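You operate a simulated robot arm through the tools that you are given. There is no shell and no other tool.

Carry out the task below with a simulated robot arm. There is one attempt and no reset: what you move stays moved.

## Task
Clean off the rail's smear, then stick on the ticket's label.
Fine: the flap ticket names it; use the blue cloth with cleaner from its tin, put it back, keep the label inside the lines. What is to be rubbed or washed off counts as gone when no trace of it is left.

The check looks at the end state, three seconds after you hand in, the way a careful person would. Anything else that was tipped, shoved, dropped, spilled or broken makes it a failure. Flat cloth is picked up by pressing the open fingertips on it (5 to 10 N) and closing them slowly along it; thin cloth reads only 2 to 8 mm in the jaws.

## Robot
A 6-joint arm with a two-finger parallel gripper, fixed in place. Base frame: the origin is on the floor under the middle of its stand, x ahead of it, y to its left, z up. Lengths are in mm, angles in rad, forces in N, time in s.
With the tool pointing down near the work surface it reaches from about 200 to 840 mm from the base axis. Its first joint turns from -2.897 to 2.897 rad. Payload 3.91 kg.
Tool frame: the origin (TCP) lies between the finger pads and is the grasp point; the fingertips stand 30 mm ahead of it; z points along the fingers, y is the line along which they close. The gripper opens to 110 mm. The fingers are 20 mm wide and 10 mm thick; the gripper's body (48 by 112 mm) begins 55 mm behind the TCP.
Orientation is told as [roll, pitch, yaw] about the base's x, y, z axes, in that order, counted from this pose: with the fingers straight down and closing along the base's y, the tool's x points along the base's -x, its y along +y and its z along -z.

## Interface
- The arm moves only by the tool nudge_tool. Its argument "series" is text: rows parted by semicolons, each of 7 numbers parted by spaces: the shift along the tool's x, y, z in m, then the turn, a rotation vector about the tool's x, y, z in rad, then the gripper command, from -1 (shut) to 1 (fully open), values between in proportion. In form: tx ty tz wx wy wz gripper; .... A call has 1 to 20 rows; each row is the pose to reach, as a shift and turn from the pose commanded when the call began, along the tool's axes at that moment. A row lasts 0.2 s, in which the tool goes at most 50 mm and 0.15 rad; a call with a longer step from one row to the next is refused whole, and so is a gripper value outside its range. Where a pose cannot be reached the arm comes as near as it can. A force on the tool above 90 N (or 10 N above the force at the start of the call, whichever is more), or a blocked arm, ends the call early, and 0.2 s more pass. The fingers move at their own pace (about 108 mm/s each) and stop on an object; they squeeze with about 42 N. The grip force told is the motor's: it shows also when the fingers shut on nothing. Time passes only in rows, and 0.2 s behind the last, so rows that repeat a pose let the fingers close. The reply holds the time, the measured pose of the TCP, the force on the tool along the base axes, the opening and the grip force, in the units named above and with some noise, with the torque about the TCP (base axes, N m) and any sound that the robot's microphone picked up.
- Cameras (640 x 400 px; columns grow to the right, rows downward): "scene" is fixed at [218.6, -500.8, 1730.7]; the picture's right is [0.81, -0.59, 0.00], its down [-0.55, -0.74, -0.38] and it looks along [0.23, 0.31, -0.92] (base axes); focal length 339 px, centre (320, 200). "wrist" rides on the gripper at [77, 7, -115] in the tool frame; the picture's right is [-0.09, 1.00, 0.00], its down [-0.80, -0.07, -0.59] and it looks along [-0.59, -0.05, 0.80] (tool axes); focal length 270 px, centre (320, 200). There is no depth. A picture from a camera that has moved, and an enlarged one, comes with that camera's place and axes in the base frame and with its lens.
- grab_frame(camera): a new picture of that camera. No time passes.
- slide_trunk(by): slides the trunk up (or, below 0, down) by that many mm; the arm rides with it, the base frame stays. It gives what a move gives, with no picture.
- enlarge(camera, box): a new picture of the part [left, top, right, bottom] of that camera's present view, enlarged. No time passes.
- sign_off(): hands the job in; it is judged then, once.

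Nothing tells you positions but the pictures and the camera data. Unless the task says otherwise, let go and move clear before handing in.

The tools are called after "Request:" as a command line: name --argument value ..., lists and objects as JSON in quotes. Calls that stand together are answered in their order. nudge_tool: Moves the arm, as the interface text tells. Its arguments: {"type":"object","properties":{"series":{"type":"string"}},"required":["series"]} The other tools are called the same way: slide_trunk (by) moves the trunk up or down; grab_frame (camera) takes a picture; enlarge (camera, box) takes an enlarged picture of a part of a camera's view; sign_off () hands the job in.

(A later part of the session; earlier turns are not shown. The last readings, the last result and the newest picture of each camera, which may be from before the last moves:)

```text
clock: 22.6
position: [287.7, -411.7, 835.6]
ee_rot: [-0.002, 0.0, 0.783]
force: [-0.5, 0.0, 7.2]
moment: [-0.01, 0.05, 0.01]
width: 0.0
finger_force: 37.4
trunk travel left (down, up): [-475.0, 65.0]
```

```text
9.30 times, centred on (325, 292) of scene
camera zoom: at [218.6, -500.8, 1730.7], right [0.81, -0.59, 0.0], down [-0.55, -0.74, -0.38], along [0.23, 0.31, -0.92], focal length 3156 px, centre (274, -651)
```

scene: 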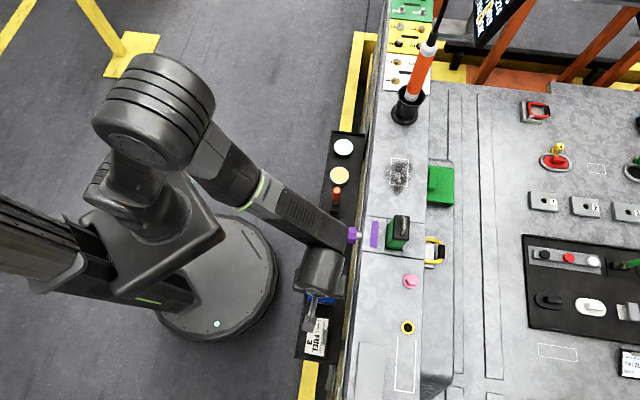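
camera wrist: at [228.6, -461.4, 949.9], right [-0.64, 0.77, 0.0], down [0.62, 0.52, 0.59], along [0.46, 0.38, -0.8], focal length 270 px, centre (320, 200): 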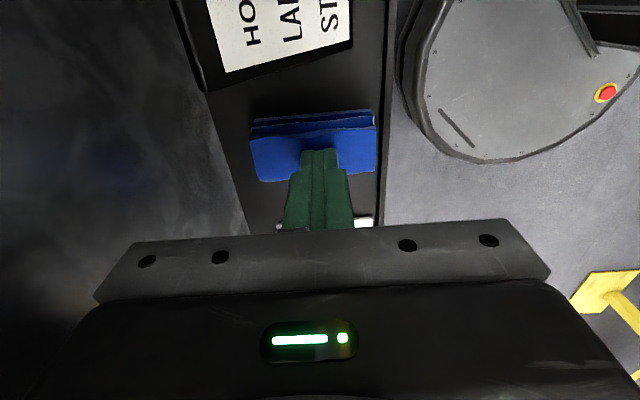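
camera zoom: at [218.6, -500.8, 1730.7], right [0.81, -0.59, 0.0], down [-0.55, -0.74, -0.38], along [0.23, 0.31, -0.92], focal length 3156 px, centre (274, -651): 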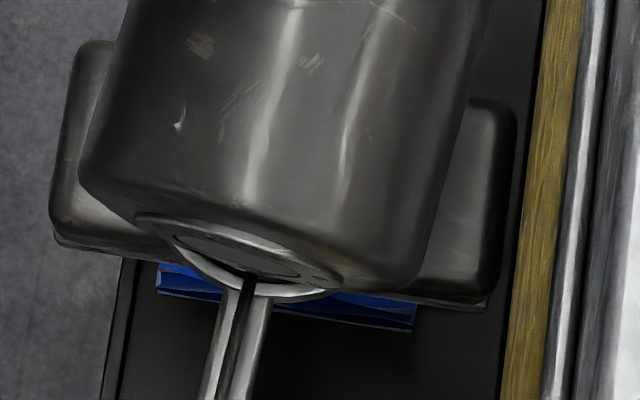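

The cloth is a soft accordion stack with folds running across the tray, so dragging along the fold line didn't bunch it. I'll lift, turn 90° so the fingers close across the folds, and retry.

Request:
nudge_tool --series "0 0 -0.02 0 0 0 -1; 0 0 -0.045 0 0 0 -1; 0 0 -0.045 0 0 0.131 -0.7; 0 0 -0.045 0 0 0.262 -0.67; 0 0 -0.045 0 0 0.393 -0.67; 0 0 -0.045 0 0 0.524 -0.67; 0 0 -0.045 0 0 0.655 -0.67; 0 0 -0.045 0 0 0.785 -0.67; 0 0 -0.045 0 0 0.916 -0.67; 0 0 -0.045 0 0 1.047 -0.67; 0 0 -0.045 0 0 1.178 -0.67; 0 0 -0.045 0 0 1.309 -0.67; 0 0 -0.045 0 0 1.44 -0.67; 0 0 -0.045 0 0 1.568 -0.67; 0 0 -0.045 0 0 1.568 -0.67"

Request:
grab_frame --camera "wrist"

Request:
enlarge --camera "wrist" --box '[230, 60, 410, 172]'

```text
clock: 25.8
position: [288.2, -411.4, 880.3]
ee_rot: [0.0, 0.0, -0.786]
force: [0.2, -0.3, 0.8]
moment: [0.0, 0.0, -0.01]
width: 18.1
finger_force: 0.0
trunk travel left (down, up): [-475.0, 65.0]
```

```text
taken
camera wrist: at [239.0, -352.5, 994.5], right [0.77, 0.64, 0.0], down [0.52, -0.62, 0.59], along [0.38, -0.46, -0.8], focal length 270 px, centre (320, 200)
```

wrist: 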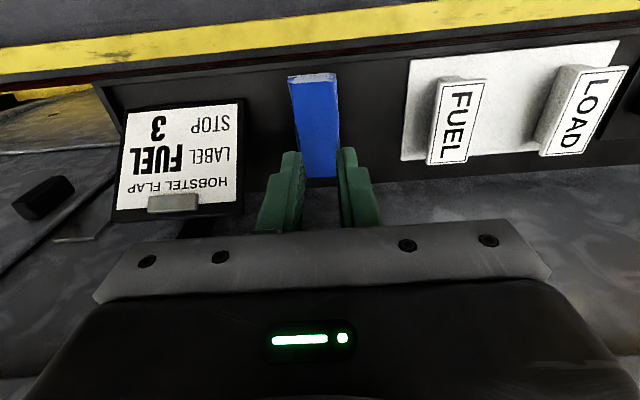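

```text
3.56 times, centred on (320, 116) of wrist
camera zoom: at [239.0, -352.5, 994.5], right [0.77, 0.64, 0.0], down [0.52, -0.62, 0.59], along [0.38, -0.46, -0.8], focal length 961 px, centre (320, 499)
```

zoom: 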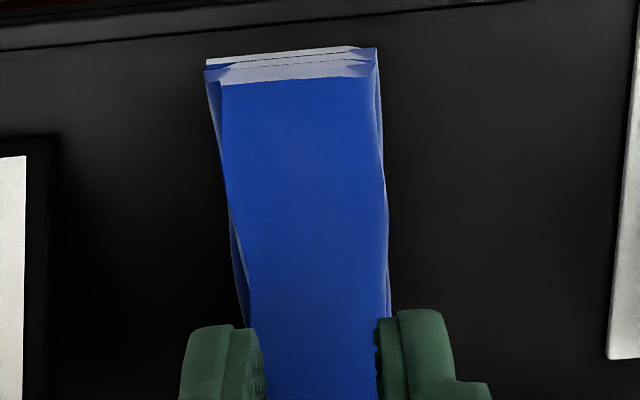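

The cloth is ~30 mm wide, centred at u≈-90, so I shift 3 mm and set the jaws to ~16 mm, then descend gently.

Request:
nudge_tool --series "0 -0.003 0.01 0 0 0 -0.70; 0 -0.003 0.02 0 0 0 -0.70; 0 -0.003 0.03 0 0 0 -0.70; 0 -0.003 0.038 0 0 0 -0.70; 0 -0.003 0.041 0 0 0 -0.70; 0 -0.003 0.043 0 0 0 -0.70; 0 -0.003 0.043 0 0 0 -0.70"

Request:
grab_frame --camera "wrist"

```text
clock: 27.4
position: [286.5, -414.7, 836.9]
ee_rot: [-0.002, 0.0, -0.784]
force: [0.4, 0.7, 0.2]
moment: [-0.01, -0.02, 0.0]
width: 16.4
finger_force: 0.0
trunk travel left (down, up): [-475.0, 65.0]
```

```text
taken
camera wrist: at [236.6, -355.0, 951.4], right [0.77, 0.64, 0.0], down [0.52, -0.62, 0.59], along [0.38, -0.46, -0.8], focal length 270 px, centre (320, 200)
```

wrist: 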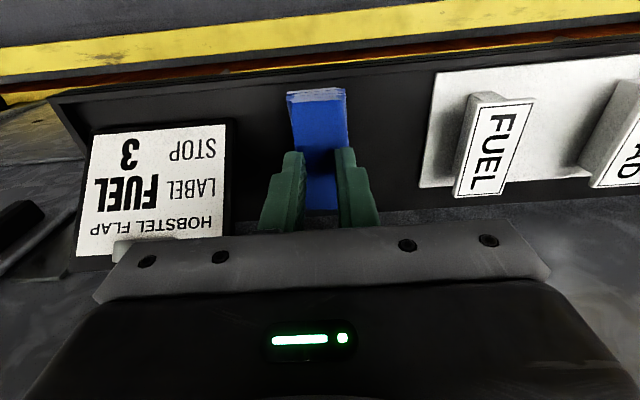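

Just above the cloth with no force yet; I go down in 1 mm steps.

Request:
nudge_tool --series "0 0 0.001 0 0 0 -0.70; 0 0 0.002 0 0 0 -0.70"

Request:
enlarge --camera "wrist" --box '[240, 80, 400, 230]'

```text
clock: 28.0
position: [285.8, -412.3, 836.7]
ee_rot: [0.0, -0.002, -0.782]
force: [-0.7, 0.0, 6.9]
moment: [0.04, -0.02, 0.01]
width: 16.6
finger_force: 0.1
trunk travel left (down, up): [-475.0, 65.0]
```

```text
2.67 times, centred on (320, 155) of wrist
camera zoom: at [236.6, -354.7, 949.8], right [0.77, 0.64, 0.0], down [0.52, -0.61, 0.6], along [0.38, -0.46, -0.8], focal length 721 px, centre (320, 320)
```

zoom: 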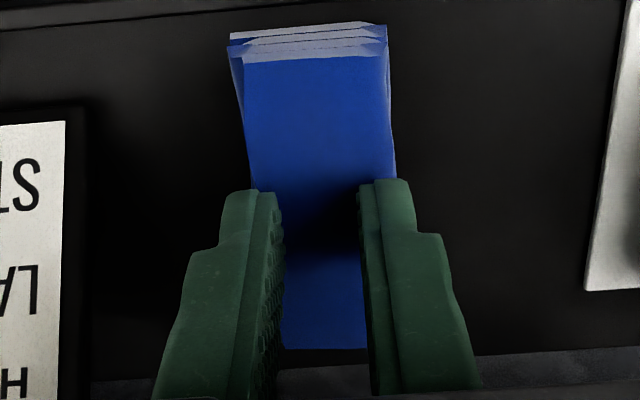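

Pressing at 7 N on both sides; now closing slowly across the folds.

Request:
nudge_tool --series "0 0 0 0 0 0 -0.72; 0 0 0 0 0 0 -0.74; 0 0 0 0 0 0 -0.76; 0 0 0 0 0 0 -0.78"

```text
clock: 29.0
position: [285.9, -413.5, 835.7]
ee_rot: [0.0, -0.001, -0.784]
force: [1.0, -1.2, 11.2]
moment: [-0.04, -0.05, 0.0]
width: 15.7
finger_force: 3.4
trunk travel left (down, up): [-475.0, 65.0]
```

Request:
nudge_tool --series "0 0 -0.0002 0 0 0 -0.80; 0 0 -0.0002 0 0 0 -0.82; 0 0 -0.0002 0 0 0 -0.84; 0 0 -0.0002 0 0 0 -0.86"

Request:
enlarge --camera "wrist" --box '[240, 80, 400, 230]'

```text
clock: 30.0
position: [286.0, -414.4, 835.4]
ee_rot: [-0.002, 0.001, -0.784]
force: [0.4, 0.6, 11.0]
moment: [-0.02, 0.0, 0.01]
width: 11.6
finger_force: 3.3
trunk travel left (down, up): [-475.0, 65.0]
```

```text
2.67 times, centred on (320, 155) of wrist
camera zoom: at [236.5, -354.4, 949.8], right [0.77, 0.64, 0.0], down [0.52, -0.62, 0.59], along [0.38, -0.46, -0.8], focal length 721 px, centre (320, 320)
```

zoom: 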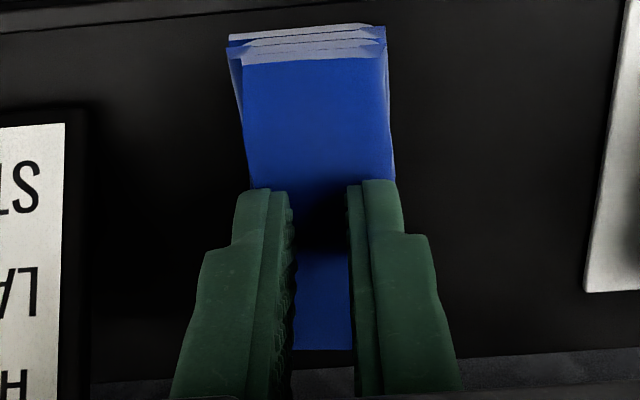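

Request:
nudge_tool --series "0 0 -0.0003 0 0 0 -0.88; 0 0 -0.0003 0 0 0 -0.90; 0 0 -0.0003 0 0 0 -0.92; 0 0 -0.0003 0 0 0 -0.94; 0 0 -0.0003 0 0 0 -0.96; 0 0 -0.0003 0 0 0 -0.98; 0 0 -0.0003 0 0 0 -1; 0 0 -0.0003 0 0 0 -1; 0 0 -0.0003 0 0 0 -1"

Request:
enlarge --camera "wrist" --box '[240, 80, 400, 230]'

```text
clock: 32.0
position: [285.7, -413.7, 836.9]
ee_rot: [0.0, -0.001, -0.787]
force: [0.1, 0.0, 3.7]
moment: [0.01, -0.03, -0.01]
width: 0.1
finger_force: 37.9
trunk travel left (down, up): [-475.0, 65.0]
```

```text
2.67 times, centred on (320, 155) of wrist
camera zoom: at [236.4, -354.4, 950.0], right [0.77, 0.64, 0.0], down [0.52, -0.62, 0.59], along [0.38, -0.46, -0.8], focal length 721 px, centre (320, 320)
```

zoom: 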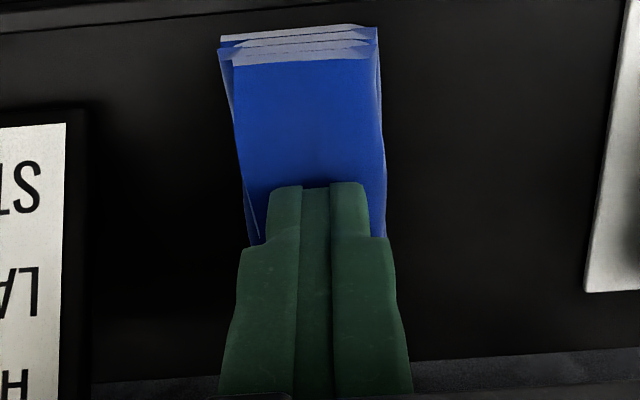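

Still nothing gripped: this is a thick folded pad rather than a thin sheet. I'll lift, open, and instead straddle its ~30 mm width and grip it by the sides.

Request:
nudge_tool --series "0 0 -0.02 0 0 0 -1; 0 0 -0.04 0 0 0 -0.7; 0 0 -0.04 0 0 0 -0.273; 0 0 -0.04 0 0 0 -0.273; 0 0 -0.04 0 0 0 -0.273"

Request:
enlarge --camera "wrist" --box '[230, 70, 410, 220]'

Request:
grab_frame --camera "wrist"

```text
clock: 33.2
position: [285.8, -415.3, 875.4]
ee_rot: [0.0, 0.001, -0.784]
force: [-0.3, 1.1, 0.7]
moment: [0.03, -0.02, -0.03]
width: 39.9
finger_force: 0.0
trunk travel left (down, up): [-475.0, 65.0]
```

```text
2.67 times, centred on (320, 145) of wrist
camera zoom: at [237.1, -355.0, 990.1], right [0.77, 0.64, 0.0], down [0.52, -0.62, 0.59], along [0.38, -0.46, -0.8], focal length 721 px, centre (320, 347)
```

zoom: 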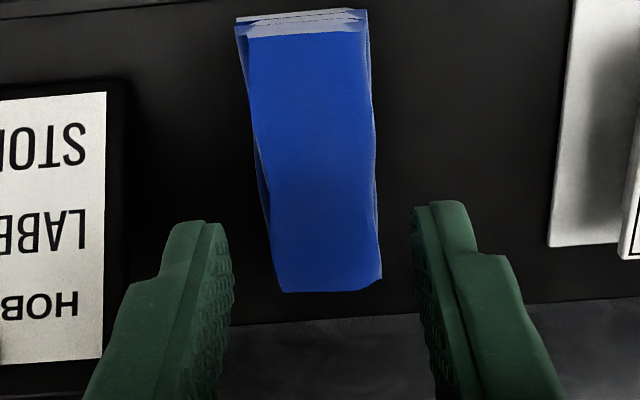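

```text
taken
camera wrist: at [237.1, -355.0, 990.1], right [0.77, 0.64, 0.0], down [0.52, -0.62, 0.59], along [0.38, -0.46, -0.8], focal length 270 px, centre (320, 200)
```

wrist: 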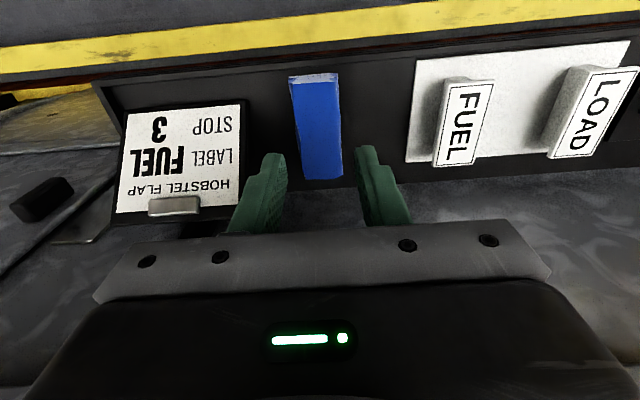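

The pad is at u≈-90, 31 mm wide, with 20 mm free on both sides. I'll straddle it with a 48 mm opening and lower the tips beside it.

Request:
nudge_tool --series "0 0.0015 0.01 0 0 0 -0.127; 0 0.0015 0.02 0 0 0 -0.127; 0 0.0015 0.03 0 0 0 -0.127; 0 0.0015 0.038 0 0 0 -0.127; 0 0.0015 0.044 0 0 0 -0.127; 0 0.0015 0.049 0 0 0 -0.127"

Request:
enlarge --camera "wrist" --box '[230, 80, 410, 230]'

```text
clock: 34.6
position: [288.0, -412.9, 826.5]
ee_rot: [-0.001, 0.003, -0.783]
force: [-0.2, -0.4, 0.2]
moment: [-0.03, 0.02, 0.02]
width: 47.8
finger_force: 0.1
trunk travel left (down, up): [-475.0, 65.0]
```

```text
2.67 times, centred on (320, 155) of wrist
camera zoom: at [237.8, -353.8, 940.9], right [0.77, 0.64, 0.0], down [0.52, -0.62, 0.59], along [0.38, -0.46, -0.8], focal length 721 px, centre (320, 320)
```

zoom: 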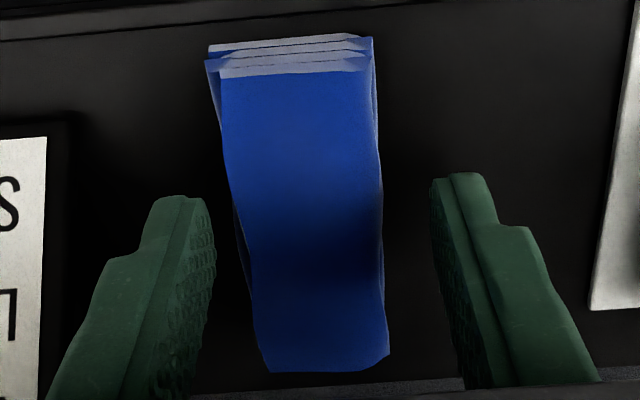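

Tips are beside the pad with no contact. I centre 3 mm, go a bit deeper in small steps while watching the force.

Request:
nudge_tool --series "0 -0.003 0.002 0 0 0 -0.127; 0 -0.003 0.004 0 0 0 -0.127; 0 -0.003 0.005 0 0 0 -0.127"

```text
clock: 35.4
position: [285.4, -414.7, 821.8]
ee_rot: [0.0, 0.001, -0.785]
force: [-0.3, 0.2, -0.7]
moment: [0.02, -0.02, -0.01]
width: 48.0
finger_force: 0.1
trunk travel left (down, up): [-475.0, 65.0]
```

Tips at ~z 791, free. Now closing slowly on the pad's sides.

Request:
nudge_tool --series "0 0 0 0 0 0 -0.2; 0 0 0 0 0 0 -0.27; 0 0 0 0 0 0 -0.34; 0 0 0 0 0 0 -0.41; 0 0 0 0 0 0 -0.48; 0 0 0 0 0 0 -0.55; 0 0 0 0 0 0 -0.6"

Request:
enlarge --camera "wrist" --box '[230, 80, 410, 230]'

```text
clock: 37.0
position: [285.4, -415.9, 822.2]
ee_rot: [0.0, -0.001, -0.783]
force: [-0.1, 0.1, 0.5]
moment: [0.04, 0.01, -0.01]
width: 34.3
finger_force: 42.2
trunk travel left (down, up): [-475.0, 65.0]
```

```text
2.67 times, centred on (320, 155) of wrist
camera zoom: at [235.6, -355.9, 935.9], right [0.77, 0.64, 0.0], down [0.52, -0.62, 0.59], along [0.38, -0.46, -0.8], focal length 721 px, centre (320, 320)
```

zoom: 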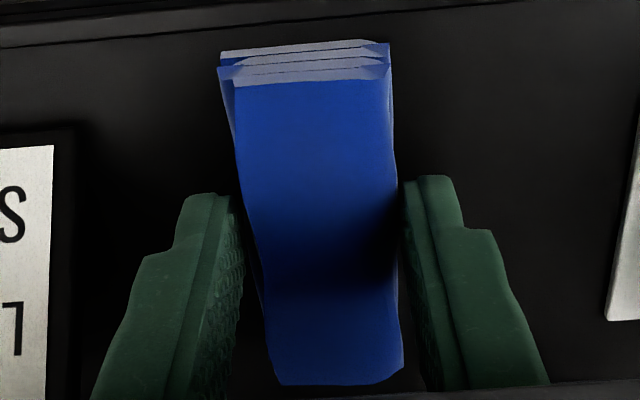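

It is gripped by the sides: 34.3 mm at 42 N. I'll lift slowly and check that it comes along.

Request:
nudge_tool --series "0 0 -0.005 0 0 0 -0.7; 0 0 -0.01 0 0 0 -0.7; 0 0 -0.02 0 0 0 -0.7; 0 0 -0.035 0 0 0 -0.7; 0 0 -0.05 0 0 0 -0.7; 0 0 -0.065 0 0 0 -0.7; 0 0 -0.08 0 0 0 -0.7"

Request:
grab_frame --camera "wrist"

Request:
enlarge --camera "wrist" --box '[230, 80, 410, 230]'

Request:
grab_frame --camera "scene"

```text
clock: 38.6
position: [285.5, -414.1, 902.8]
ee_rot: [0.0, 0.0, -0.782]
force: [0.3, 0.4, -0.8]
moment: [-0.02, -0.01, 0.04]
width: 34.6
finger_force: 42.3
trunk travel left (down, up): [-475.0, 65.0]
```

```text
taken
camera wrist: at [235.4, -355.8, 1016.3], right [0.77, 0.64, 0.0], down [0.52, -0.62, 0.59], along [0.38, -0.46, -0.8], focal length 270 px, centre (320, 200)
```

wrist: 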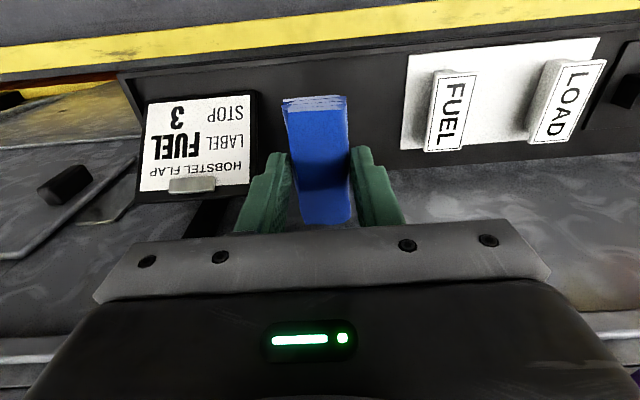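

```text
2.67 times, centred on (320, 155) of wrist
camera zoom: at [235.4, -355.8, 1016.3], right [0.77, 0.64, 0.0], down [0.52, -0.62, 0.59], along [0.38, -0.46, -0.8], focal length 721 px, centre (320, 320)
```

zoom: 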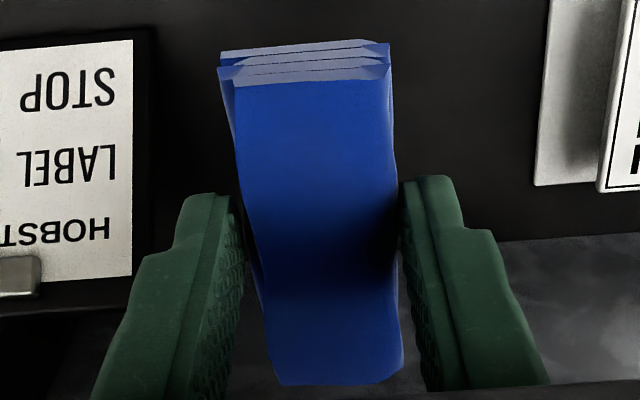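

```text
taken
```

scene: 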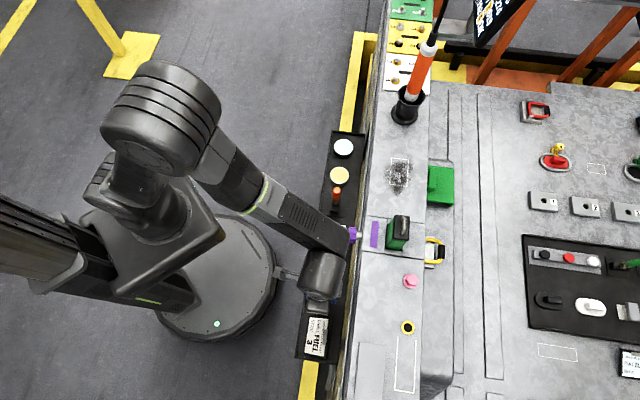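

The pad is held securely (34 mm wide, ~27 mm tall, extending ~12 mm below the fingertips). Next I raise above the brush and knob height and travel along the tray to the light (cleaner) tin.

Request:
nudge_tool --series "0 0 -0.04 0 0 0 -0.7; 0 0 -0.08 0 0 0 -0.7; 0 0 -0.115 0 0 0 -0.7; 0 0 -0.147 0 0 0 -0.7; 0 0.038 -0.147 0 0 0 -0.7; 0 0.077 -0.147 0 0 0 -0.7; 0 0.116 -0.147 0 0 0 -0.7; 0 0.155 -0.147 0 0 0 -0.7; 0 0.194 -0.147 0 0 0 -0.7; 0 0.233 -0.147 0 0 0 -0.7; 0 0.272 -0.147 0 0 0 -0.7; 0 0.311 -0.147 0 0 0 -0.7; 0 0.35 -0.147 0 0 0 -0.7; 0 0.389 -0.147 0 0 0 -0.7; 0 0.428 -0.147 0 0 0 -0.7; 0 0.463 -0.147 0 0 0 -0.7; 0 0.463 -0.147 0 0 0 -0.7"

Request:
grab_frame --camera "wrist"

Request:
grab_frame --camera "scene"

```text
clock: 42.2
position: [612.6, -86.9, 1047.4]
ee_rot: [-0.001, 0.002, -0.786]
force: [0.9, -0.3, 0.4]
moment: [0.0, -0.02, 0.03]
width: 34.5
finger_force: 41.2
trunk travel left (down, up): [-475.0, 65.0]
```

```text
taken
camera wrist: at [563.3, -27.3, 1161.8], right [0.77, 0.64, 0.0], down [0.52, -0.62, 0.59], along [0.38, -0.46, -0.8], focal length 270 px, centre (320, 200)
```

wrist: 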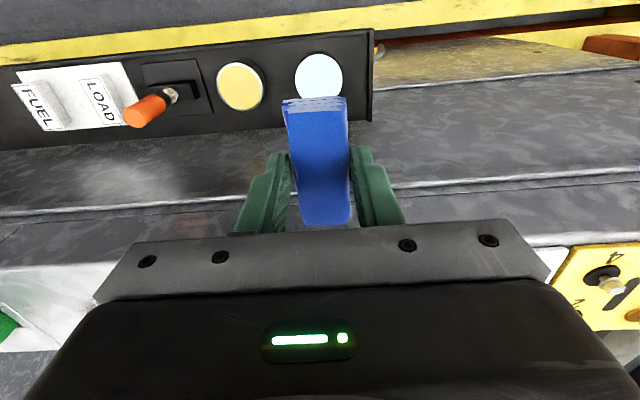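

```text
taken
```

scene: 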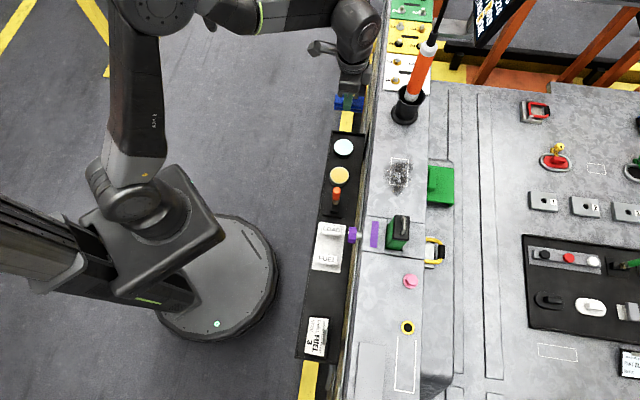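

The gripper with the pad is right above the light tin. I'll zoom to look at the tin's fill level.

Request:
enlarge --camera "wrist" --box '[210, 40, 370, 140]'

Request:
enlarge --camera "scene" --box '[315, 130, 375, 190]'

Request:
enlarge --camera "scene" --box '[310, 60, 390, 130]'

```text
4.00 times, centred on (290, 90) of wrist
camera zoom: at [563.3, -27.3, 1161.8], right [0.77, 0.64, 0.0], down [0.52, -0.62, 0.59], along [0.38, -0.46, -0.8], focal length 1081 px, centre (440, 640)
```

zoom: 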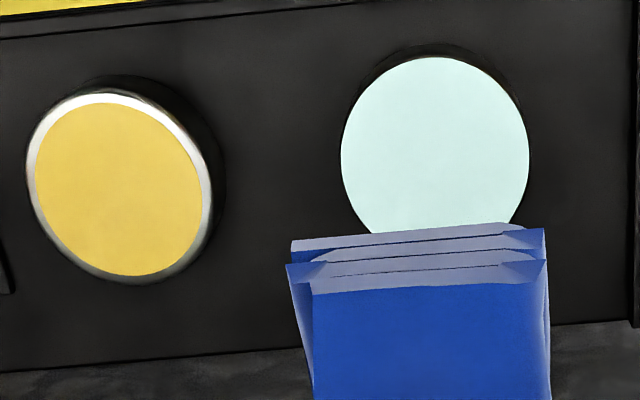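

```text
6.67 times, centred on (345, 160) of scene
camera zoom: at [218.6, -500.8, 1730.7], right [0.81, -0.59, 0.0], down [-0.55, -0.74, -0.38], along [0.23, 0.31, -0.92], focal length 2262 px, centre (153, 467)
```

zoom: 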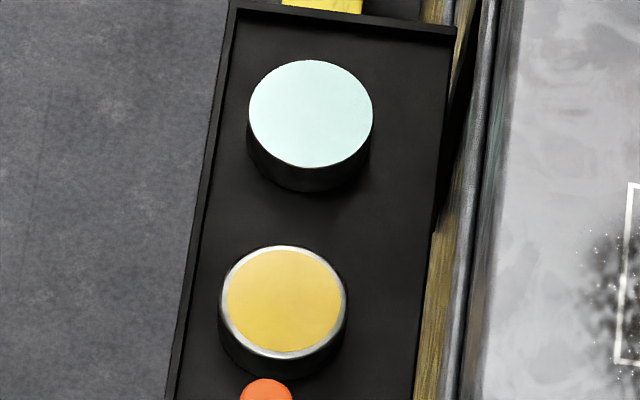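

```text
5.71 times, centred on (350, 95) of scene
camera zoom: at [218.6, -500.8, 1730.7], right [0.81, -0.59, 0.0], down [-0.55, -0.74, -0.38], along [0.23, 0.31, -0.92], focal length 1939 px, centre (149, 800)
```

zoom: 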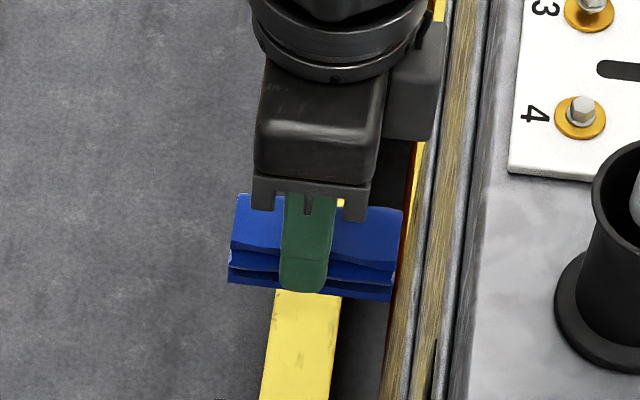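

The cyan fluid sits flush with its rim; yellow looks like grease for the brush. I'll lower the pad flat toward the cyan tin, stopping just above it.

Request:
nudge_tool --series "0 0 0.04 0 0 0 -0.7; 0 0 0.08 0 0 0 -0.7; 0 0 0.12 0 0 0 -0.7; 0 0 0.15 0 0 0 -0.7; 0 0 0.17 0 0 0 -0.7; 0 0 0.18 0 0 0 -0.7; 0 0 0.185 0 0 0 -0.7"

Request:
grab_frame --camera "wrist"

Request:
enlarge --camera "scene" --box '[300, 100, 390, 180]'

```text
clock: 43.8
position: [611.6, -88.5, 863.8]
ee_rot: [0.0, 0.0, -0.783]
force: [-0.1, 0.6, 0.0]
moment: [-0.01, -0.01, 0.0]
width: 34.5
finger_force: 42.2
trunk travel left (down, up): [-475.0, 65.0]
```

```text
taken
camera wrist: at [562.5, -28.4, 977.4], right [0.77, 0.64, 0.0], down [0.52, -0.62, 0.59], along [0.38, -0.46, -0.8], focal length 270 px, centre (320, 200)
```

wrist: 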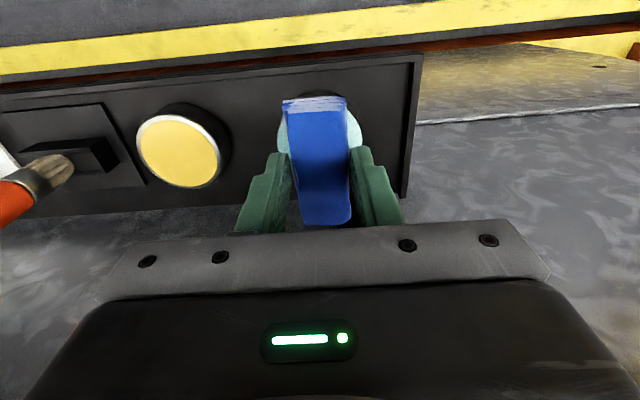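

```text
5.00 times, centred on (345, 140) of scene
camera zoom: at [218.6, -500.8, 1730.7], right [0.81, -0.59, 0.0], down [-0.55, -0.74, -0.38], along [0.23, 0.31, -0.92], focal length 1697 px, centre (195, 500)
```

zoom: 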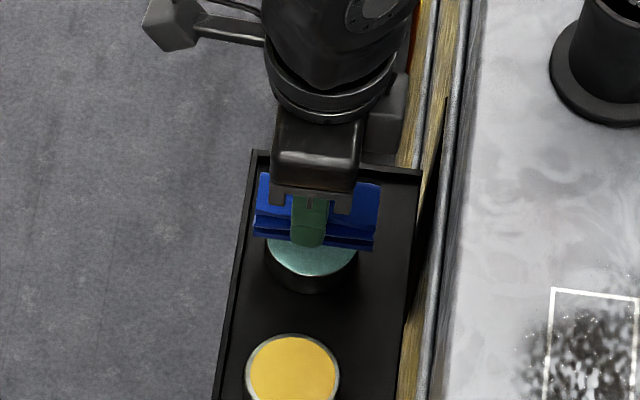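

The pad hovers centred over the tin. Lowering in small steps until a light touch.

Request:
nudge_tool --series "0 0 0.003 0 0 0 -0.7; 0 0 0.006 0 0 0 -0.7; 0 0 0.009 0 0 0 -0.7; 0 0 0.011 0 0 0 -0.7"

```text
clock: 44.8
position: [612.0, -88.1, 851.6]
ee_rot: [0.0, -0.001, -0.783]
force: [-0.4, -0.4, -1.4]
moment: [0.02, -0.04, -0.01]
width: 34.6
finger_force: 41.9
trunk travel left (down, up): [-475.0, 65.0]
```

Request:
nudge_tool --series "0 0 0.001 0 0 0 -0.7; 0 0 0.002 0 0 0 -0.7; 0 0 0.003 0 0 0 -0.7"

```text
clock: 45.6
position: [611.1, -87.3, 849.7]
ee_rot: [0.0, -0.001, -0.784]
force: [0.3, 0.4, 0.2]
moment: [-0.04, 0.0, 0.01]
width: 34.5
finger_force: 41.8
trunk travel left (down, up): [-475.0, 65.0]
```

Request:
nudge_tool --series "0 0 0.001 0 0 0 -0.7; 0 0 0.002 0 0 0 -0.7; 0 0 0.003 0 0 0 -0.7"

Request:
grab_frame --camera "wrist"

Request:
enlarge --camera "scene" --box '[300, 100, 390, 180]'

```text
clock: 46.4
position: [612.3, -88.0, 846.3]
ee_rot: [0.001, 0.0, -0.782]
force: [0.1, -0.1, -0.5]
moment: [-0.01, -0.01, -0.01]
width: 34.7
finger_force: 41.9
trunk travel left (down, up): [-475.0, 65.0]
```

```text
taken
camera wrist: at [562.7, -28.2, 960.6], right [0.77, 0.64, 0.0], down [0.52, -0.62, 0.59], along [0.38, -0.46, -0.8], focal length 270 px, centre (320, 200)
```

wrist: 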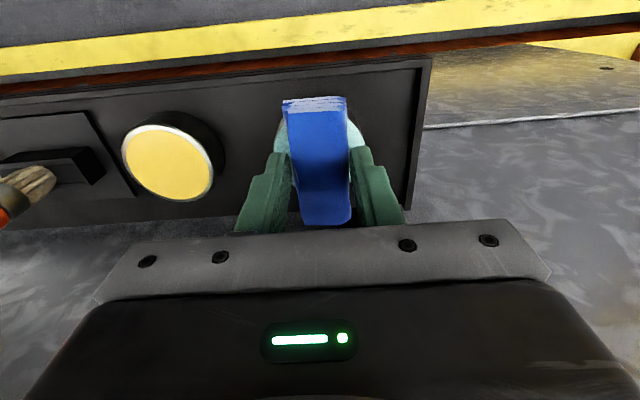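

```text
5.00 times, centred on (345, 140) of scene
camera zoom: at [218.6, -500.8, 1730.7], right [0.81, -0.59, 0.0], down [-0.55, -0.74, -0.38], along [0.23, 0.31, -0.92], focal length 1697 px, centre (195, 500)
```

zoom: 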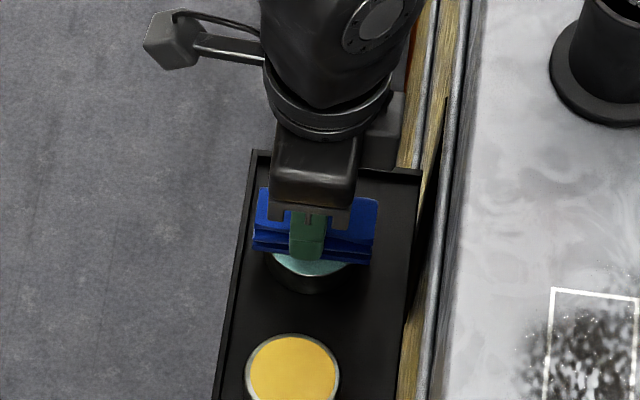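

Still no contact at TCP z≈846; continuing in 1 mm steps.

Request:
nudge_tool --series "0 0 0.001 0 0 0 -0.7; 0 0 0.002 0 0 0 -0.7; 0 0 0.003 0 0 0 -0.7"

```text
clock: 47.2
position: [613.1, -87.7, 846.1]
ee_rot: [0.003, -0.003, -0.783]
force: [-0.8, -0.7, 17.2]
moment: [0.12, 0.02, -0.01]
width: 34.6
finger_force: 41.4
trunk travel left (down, up): [-475.0, 65.0]
```

Contact at TCP ≈845.5 (17 N). I ease off slightly and hold so the cloth takes up cleaner.

Request:
nudge_tool --series "0 0 -0.001 0 0 0 -0.7; 0 0 -0.001 0 0 0 -0.7; 0 0 -0.001 0 0 0 -0.7; 0 0 -0.001 0 0 0 -0.7; 0 0 -0.001 0 0 0 -0.7"

Request:
grab_frame --camera "wrist"

Request:
enlarge --camera "scene" --box '[300, 100, 390, 180]'

```text
clock: 48.4
position: [611.7, -87.6, 845.9]
ee_rot: [0.001, -0.002, -0.783]
force: [3.7, -0.3, 16.6]
moment: [0.08, -0.25, -0.03]
width: 34.3
finger_force: 41.7
trunk travel left (down, up): [-475.0, 65.0]
```

```text
taken
camera wrist: at [562.0, -28.0, 959.5], right [0.77, 0.64, 0.0], down [0.52, -0.62, 0.6], along [0.38, -0.46, -0.8], focal length 270 px, centre (320, 200)
```

wrist: 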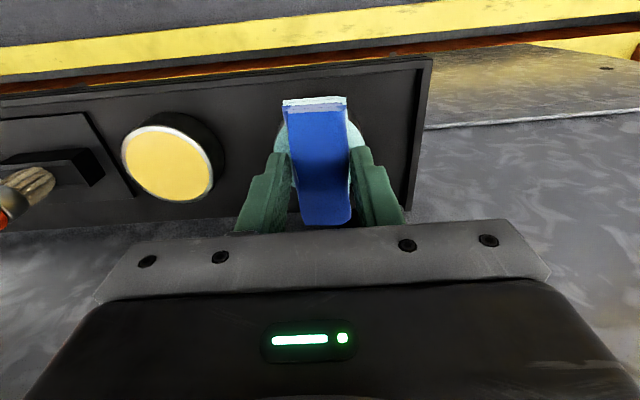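

```text
5.00 times, centred on (345, 140) of scene
camera zoom: at [218.6, -500.8, 1730.7], right [0.81, -0.59, 0.0], down [-0.55, -0.74, -0.38], along [0.23, 0.31, -0.92], focal length 1697 px, centre (195, 500)
```

zoom: 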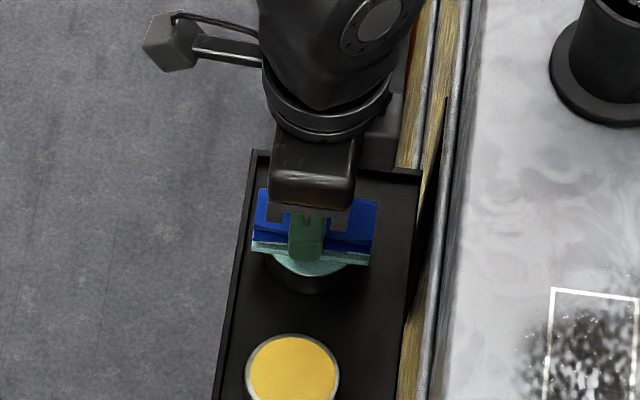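

The bottom layer of the cloth has turned cyan, so it's loaded with cleaner. I'll lift straight up slowly and verify the tin stays put.

Request:
nudge_tool --series "0 0 -0.003 0 0 0 -0.7; 0 0 -0.008 0 0 0 -0.7; 0 0 -0.015 0 0 0 -0.7; 0 0 -0.025 0 0 0 -0.7; 0 0 -0.04 0 0 0 -0.7; 0 0 -0.06 0 0 0 -0.7; 0 0 -0.08 0 0 0 -0.7"

Request:
grab_frame --camera "wrist"

Request:
enlarge --camera "scene" --box '[300, 80, 400, 180]'

```text
clock: 50.0
position: [610.8, -87.6, 925.4]
ee_rot: [0.001, 0.002, -0.783]
force: [0.6, 0.1, -0.7]
moment: [0.0, 0.03, 0.01]
width: 34.6
finger_force: 42.5
trunk travel left (down, up): [-475.0, 65.0]
```

```text
taken
camera wrist: at [562.4, -28.3, 1038.6], right [0.77, 0.64, 0.0], down [0.52, -0.62, 0.59], along [0.38, -0.46, -0.8], focal length 270 px, centre (320, 200)
```

wrist: 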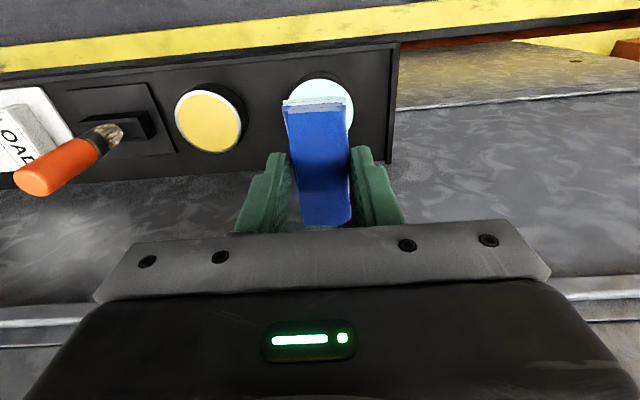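

```text
4.00 times, centred on (350, 130) of scene
camera zoom: at [218.6, -500.8, 1730.7], right [0.81, -0.59, 0.0], down [-0.55, -0.74, -0.38], along [0.23, 0.31, -0.92], focal length 1357 px, centre (200, 480)
```

zoom: 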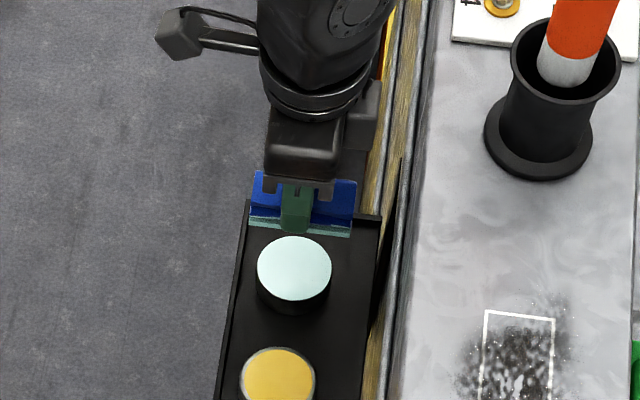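

The cloth is wet and the tin undisturbed. Now I rise above rail height, move back along the tray, and over to the rail next to the smear.

Request:
nudge_tool --series "0 0 -0.042 0 0 0 -0.7; 0 0 -0.084 0 0 0 -0.7; 0 0 -0.126 0 0 0 -0.7; 0 0 -0.168 0 0 0 -0.7; 0 0 -0.205 0 0 0 -0.7; 0 -0.04 -0.205 0 0 0 -0.7; 0 -0.08 -0.205 0 0 0 -0.7; 0 -0.12 -0.205 0 0 0 -0.7; 0 -0.16 -0.205 0 0 0 -0.7; 0 -0.2 -0.205 0 0 0 -0.7; 0 -0.248 -0.205 0 0 0 -0.7; -0.032 -0.248 -0.205 0 0 0 -0.7; -0.064 -0.248 -0.205 0 0 0 -0.7; -0.096 -0.248 -0.205 0 0 0 -0.7; -0.126 -0.248 -0.205 0 0 0 -0.7; -0.126 -0.248 -0.205 0 0 0 -0.7"

Request:
grab_frame --camera "wrist"

Request:
grab_frame --camera "scene"

```text
clock: 53.4
position: [526.1, -350.7, 1130.2]
ee_rot: [0.0, -0.002, -0.784]
force: [-0.1, 0.4, -1.1]
moment: [-0.01, 0.02, -0.02]
width: 34.4
finger_force: 41.7
trunk travel left (down, up): [-475.0, 65.0]
```

```text
taken
camera wrist: at [476.7, -291.8, 1244.0], right [0.77, 0.64, 0.0], down [0.52, -0.62, 0.59], along [0.38, -0.46, -0.8], focal length 270 px, centre (320, 200)
```

wrist: 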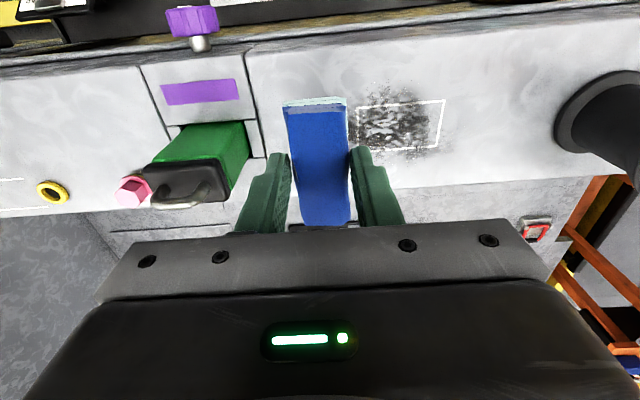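

```text
taken
```

scene: 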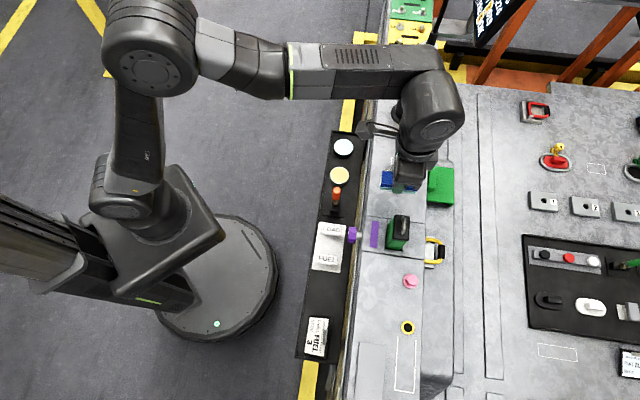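

Positioned beside the smear at u≈124 on lane n≈620. Lowering until a light contact with the rail.

Request:
nudge_tool --series "0 0 0.015 0 0 0 -0.7; 0 0 0.03 0 0 0 -0.7; 0 0 0.042 0 0 0 -0.7; 0 0 0.05 0 0 0 -0.7; 0 0 0.053 0 0 0 -0.7"

```text
clock: 54.6
position: [526.6, -351.9, 1076.2]
ee_rot: [0.0, 0.001, -0.784]
force: [0.3, -0.1, 0.5]
moment: [0.04, -0.01, 0.0]
width: 34.5
finger_force: 41.8
trunk travel left (down, up): [-475.0, 65.0]
```

Request:
nudge_tool --series "0 0 0.002 0 0 0 -0.7; 0 0 0.004 0 0 0 -0.7; 0 0 0.005 0 0 0 -0.7"

```text
clock: 55.4
position: [527.4, -352.7, 1072.2]
ee_rot: [0.0, 0.0, -0.785]
force: [0.3, 0.7, -0.5]
moment: [-0.03, 0.03, 0.02]
width: 34.6
finger_force: 42.7
trunk travel left (down, up): [-475.0, 65.0]
```

Request:
nudge_tool --series "0 0 0.0015 0 0 0 -0.7; 0 0 0.003 0 0 0 -0.7"

```text
clock: 56.0
position: [525.2, -351.4, 1067.1]
ee_rot: [0.0, 0.0, -0.783]
force: [0.6, -0.1, -0.8]
moment: [0.0, -0.04, 0.02]
width: 34.7
finger_force: 41.6
trunk travel left (down, up): [-475.0, 65.0]
```

Request:
nudge_tool --series "0 0 0.001 0 0 0 -0.7; 0 0 0.002 0 0 0 -0.7"

```text
clock: 56.6
position: [525.9, -353.0, 1066.0]
ee_rot: [0.0, 0.001, -0.782]
force: [0.1, 0.2, -0.3]
moment: [0.01, -0.01, -0.03]
width: 34.5
finger_force: 41.9
trunk travel left (down, up): [-475.0, 65.0]
```

Request:
nudge_tool --series "0 0 0.001 0 0 0 -0.7; 0 0 0.002 0 0 0 -0.7"

Request:
grab_frame --camera "wrist"

Request:
enlarge --camera "scene" --box '[360, 130, 460, 230]'

```text
clock: 57.2
position: [526.2, -351.7, 1064.4]
ee_rot: [0.0, -0.001, -0.782]
force: [-0.6, 0.0, 0.2]
moment: [-0.02, -0.02, 0.0]
width: 34.3
finger_force: 42.1
trunk travel left (down, up): [-475.0, 65.0]
```

```text
taken
camera wrist: at [476.7, -292.4, 1178.5], right [0.77, 0.64, 0.0], down [0.52, -0.62, 0.59], along [0.38, -0.46, -0.8], focal length 270 px, centre (320, 200)
```

wrist: 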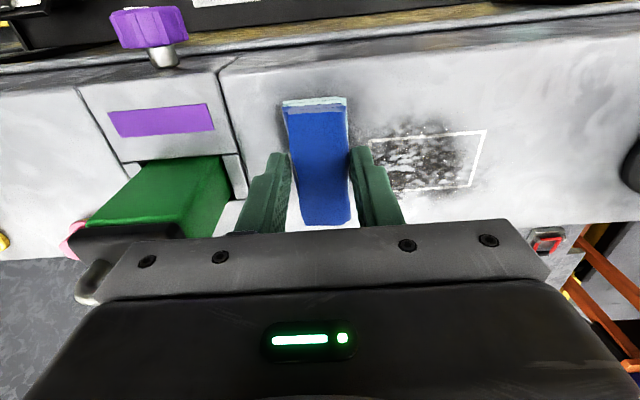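

```text
4.00 times, centred on (410, 180) of scene
camera zoom: at [218.6, -500.8, 1730.7], right [0.81, -0.59, 0.0], down [-0.55, -0.74, -0.38], along [0.23, 0.31, -0.92], focal length 1357 px, centre (-40, 280)
```

zoom: 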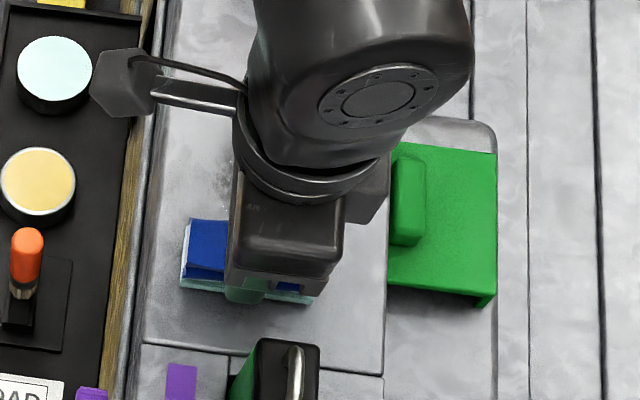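

Not quite touching yet; continuing down by 1 mm steps.

Request:
nudge_tool --series "0 0 0.001 0 0 0 -0.7; 0 0 0.002 0 0 0 -0.7"

```text
clock: 57.8
position: [526.6, -352.4, 1062.5]
ee_rot: [0.0, 0.0, -0.782]
force: [0.1, -0.8, 0.4]
moment: [-0.03, -0.01, -0.01]
width: 34.3
finger_force: 42.0
trunk travel left (down, up): [-475.0, 65.0]
```

Request:
nudge_tool --series "0 0 0.001 0 0 0 -0.7; 0 0 0.002 0 0 0 -0.7"

```text
clock: 58.4
position: [526.3, -351.8, 1061.2]
ee_rot: [0.0, -0.002, -0.785]
force: [0.7, 0.0, 6.6]
moment: [0.13, 0.09, -0.04]
width: 34.8
finger_force: 42.3
trunk travel left (down, up): [-475.0, 65.0]
```

Contact at TCP ≈1061 (6.6 N). I press slightly more and stroke along the rail across the smear.

Request:
nudge_tool --series "0 0 0.0005 0 0 0 -0.7; 0 0.007 0.0005 0 0 0 -0.7; 0 0.014 0.0005 0 0 0 -0.7; 0 0.021 0.0005 0 0 0 -0.7; 0 0.028 0.0005 0 0 0 -0.7; 0 0.035 0.0005 0 0 0 -0.7"

Request:
grab_frame --camera "wrist"

```text
clock: 59.8
position: [549.2, -327.5, 1060.8]
ee_rot: [0.001, -0.001, -0.785]
force: [-4.4, -3.8, 14.4]
moment: [-0.18, 0.17, 0.01]
width: 34.3
finger_force: 41.8
trunk travel left (down, up): [-475.0, 65.0]
```

```text
taken
camera wrist: at [499.8, -268.3, 1175.3], right [0.77, 0.64, 0.0], down [0.52, -0.62, 0.6], along [0.38, -0.46, -0.8], focal length 270 px, centre (320, 200)
```

wrist: 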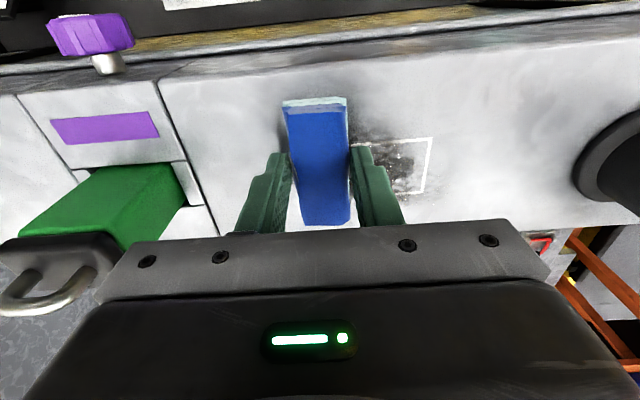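

The stroke works (14 N down, ~6 N drag). Continuing to the far end of the smear.

Request:
nudge_tool --series "0 0.007 0 0 0 0 -0.7; 0 0.014 0 0 0 0 -0.7; 0 0.021 0 0 0 0 -0.7; 0 0.028 0 0 0 0 -0.7; 0 0.035 0 0 0 0 -0.7; 0 0.042 0 0 0 0 -0.7; 0 0.049 0 0 0 0 -0.7; 0 0.056 0 0 0 0 -0.7; 0 0.063 0 0 0 0 -0.7; 0 0.07 0 0 0 0 -0.7; 0 0.077 0 0 0 0 -0.7; 0 0.084 0 0 0 0 -0.7; 0 0.091 0 0 0 0 -0.7; 0 0.098 0 0 0 0 -0.7"

Request:
grab_frame --camera "wrist"

Request:
enlarge --camera "scene" --box '[360, 100, 460, 220]'

```text
clock: 62.8
position: [619.6, -258.7, 1061.5]
ee_rot: [0.001, -0.002, -0.782]
force: [-4.8, -3.7, 15.1]
moment: [-0.16, 0.13, 0.0]
width: 34.5
finger_force: 42.2
trunk travel left (down, up): [-475.0, 65.0]
```

```text
taken
camera wrist: at [569.0, -198.5, 1175.1], right [0.77, 0.64, 0.0], down [0.52, -0.62, 0.6], along [0.38, -0.46, -0.8], focal length 270 px, centre (320, 200)
```

wrist: 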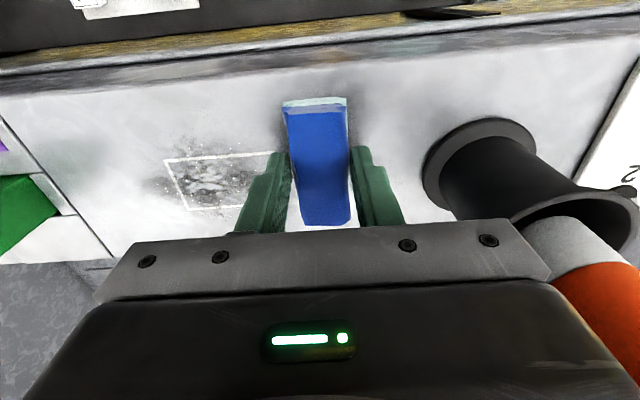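

```text
3.33 times, centred on (410, 160) of scene
camera zoom: at [218.6, -500.8, 1730.7], right [0.81, -0.59, 0.0], down [-0.55, -0.74, -0.38], along [0.23, 0.31, -0.92], focal length 1131 px, centre (20, 333)
```

zoom: 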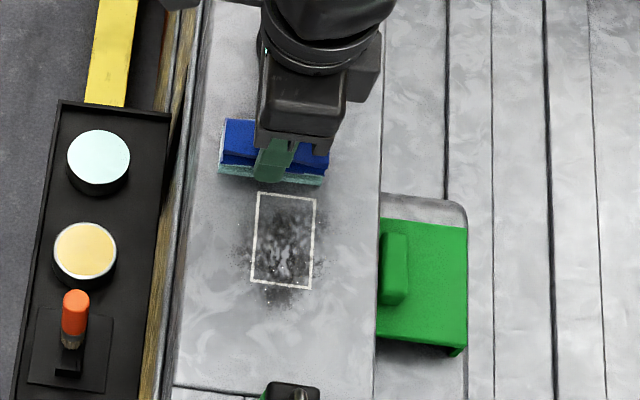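

The smear has faded a lot but isn't gone. I'll shift the lane so the pad covers the entire smear width and stroke back.

Request:
nudge_tool --series "-0.006 -0.003 0 0 0 0 -0.7; -0.013 -0.006 0 0 0 0 -0.7; -0.013 -0.014 0 0 0 0 -0.7; -0.013 -0.022 0 0 0 0 -0.7; -0.013 -0.03 0 0 0 0 -0.7; -0.013 -0.038 0 0 0 0 -0.7; -0.013 -0.046 0 0 0 0 -0.7; -0.013 -0.054 0 0 0 0 -0.7; -0.013 -0.062 0 0 0 0 -0.7; -0.013 -0.07 0 0 0 0 -0.7; -0.013 -0.078 0 0 0 0 -0.7; -0.013 -0.086 0 0 0 0 -0.7; -0.013 -0.094 0 0 0 0 -0.7; -0.013 -0.102 0 0 0 0 -0.7; -0.013 -0.11 0 0 0 0 -0.7; -0.013 -0.118 0 0 0 0 -0.7; -0.013 -0.126 0 0 0 0 -0.7; -0.013 -0.132 0 0 0 0 -0.7"

Request:
grab_frame --camera "wrist"

Request:
enlarge --camera "scene" --box '[360, 100, 460, 220]'

```text
clock: 66.6
position: [535.5, -360.6, 1060.6]
ee_rot: [-0.001, 0.0, -0.782]
force: [2.0, 2.6, 11.1]
moment: [0.08, -0.07, -0.01]
width: 34.8
finger_force: 42.1
trunk travel left (down, up): [-475.0, 65.0]
```

```text
taken
camera wrist: at [485.7, -300.3, 1174.8], right [0.77, 0.64, 0.0], down [0.52, -0.62, 0.6], along [0.38, -0.46, -0.8], focal length 270 px, centre (320, 200)
```

wrist: 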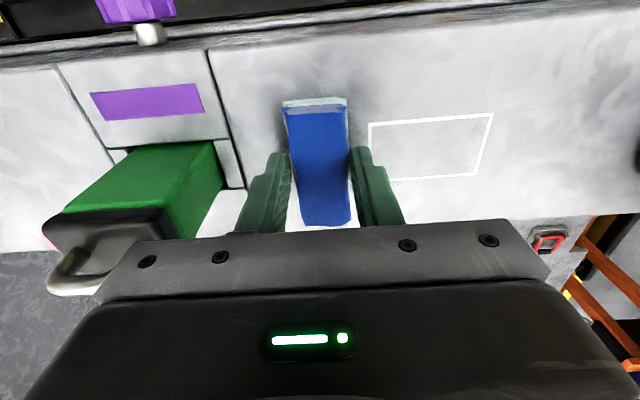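

```text
3.33 times, centred on (410, 160) of scene
camera zoom: at [218.6, -500.8, 1730.7], right [0.81, -0.59, 0.0], down [-0.55, -0.74, -0.38], along [0.23, 0.31, -0.92], focal length 1131 px, centre (20, 333)
```

zoom: 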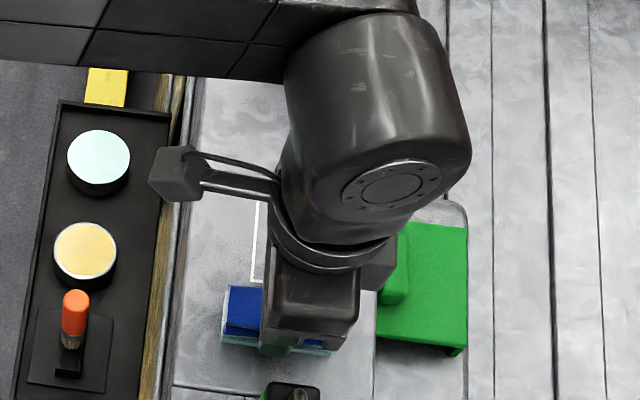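

The smear looks gone in view. I'll make another pass over each edge lane to catch faint traces.

Request:
nudge_tool --series "-0.006 0 0 0 0 0 -0.7; -0.013 0 0 0 0 0 -0.7; -0.013 0.008 0 0 0 0 -0.7; -0.013 0.016 0 0 0 0 -0.7; -0.013 0.024 0 0 0 0 -0.7; -0.013 0.032 0 0 0 0 -0.7; -0.013 0.04 0 0 0 0 -0.7; -0.013 0.048 0 0 0 0 -0.7; -0.013 0.056 0 0 0 0 -0.7; -0.013 0.064 0 0 0 0 -0.7; -0.013 0.072 0 0 0 0 -0.7; -0.013 0.08 0 0 0 0 -0.7; -0.013 0.088 0 0 0 0 -0.7; -0.013 0.096 0 0 0 0 -0.7; -0.013 0.104 0 0 0 0 -0.7; -0.013 0.112 0 0 0 0 -0.7; -0.013 0.12 0 0 0 0 -0.7; -0.013 0.127 0 0 0 0 -0.7"

Request:
nudge_tool --series "0.008 0 0 0 0 0 -0.7; 0.016 0 0 0 0 0 -0.7; 0.024 0 0 0 0 0 -0.7; 0.026 -0.008 0 0 0 0 -0.7; 0.026 -0.016 0 0 0 0 -0.7; 0.026 -0.024 0 0 0 0 -0.7; 0.026 -0.032 0 0 0 0 -0.7; 0.026 -0.04 0 0 0 0 -0.7; 0.026 -0.048 0 0 0 0 -0.7; 0.026 -0.056 0 0 0 0 -0.7; 0.026 -0.064 0 0 0 0 -0.7; 0.026 -0.072 0 0 0 0 -0.7; 0.026 -0.08 0 0 0 0 -0.7; 0.026 -0.088 0 0 0 0 -0.7; 0.026 -0.096 0 0 0 0 -0.7; 0.026 -0.104 0 0 0 0 -0.7; 0.026 -0.112 0 0 0 0 -0.7; 0.026 -0.12 0 0 0 0 -0.7; 0.026 -0.128 0 0 0 0 -0.7"

```text
clock: 70.4
position: [633.3, -279.7, 1059.6]
ee_rot: [0.0, 0.0, -0.783]
force: [-2.1, -1.0, 6.5]
moment: [-0.08, 0.01, -0.02]
width: 34.4
finger_force: 42.1
trunk travel left (down, up): [-475.0, 65.0]
```

```text
clock: 74.4
position: [525.5, -351.6, 1061.0]
ee_rot: [0.003, -0.002, -0.784]
force: [2.5, 2.9, 11.5]
moment: [0.13, -0.07, -0.04]
width: 34.6
finger_force: 42.0
trunk travel left (down, up): [-475.0, 65.0]
```

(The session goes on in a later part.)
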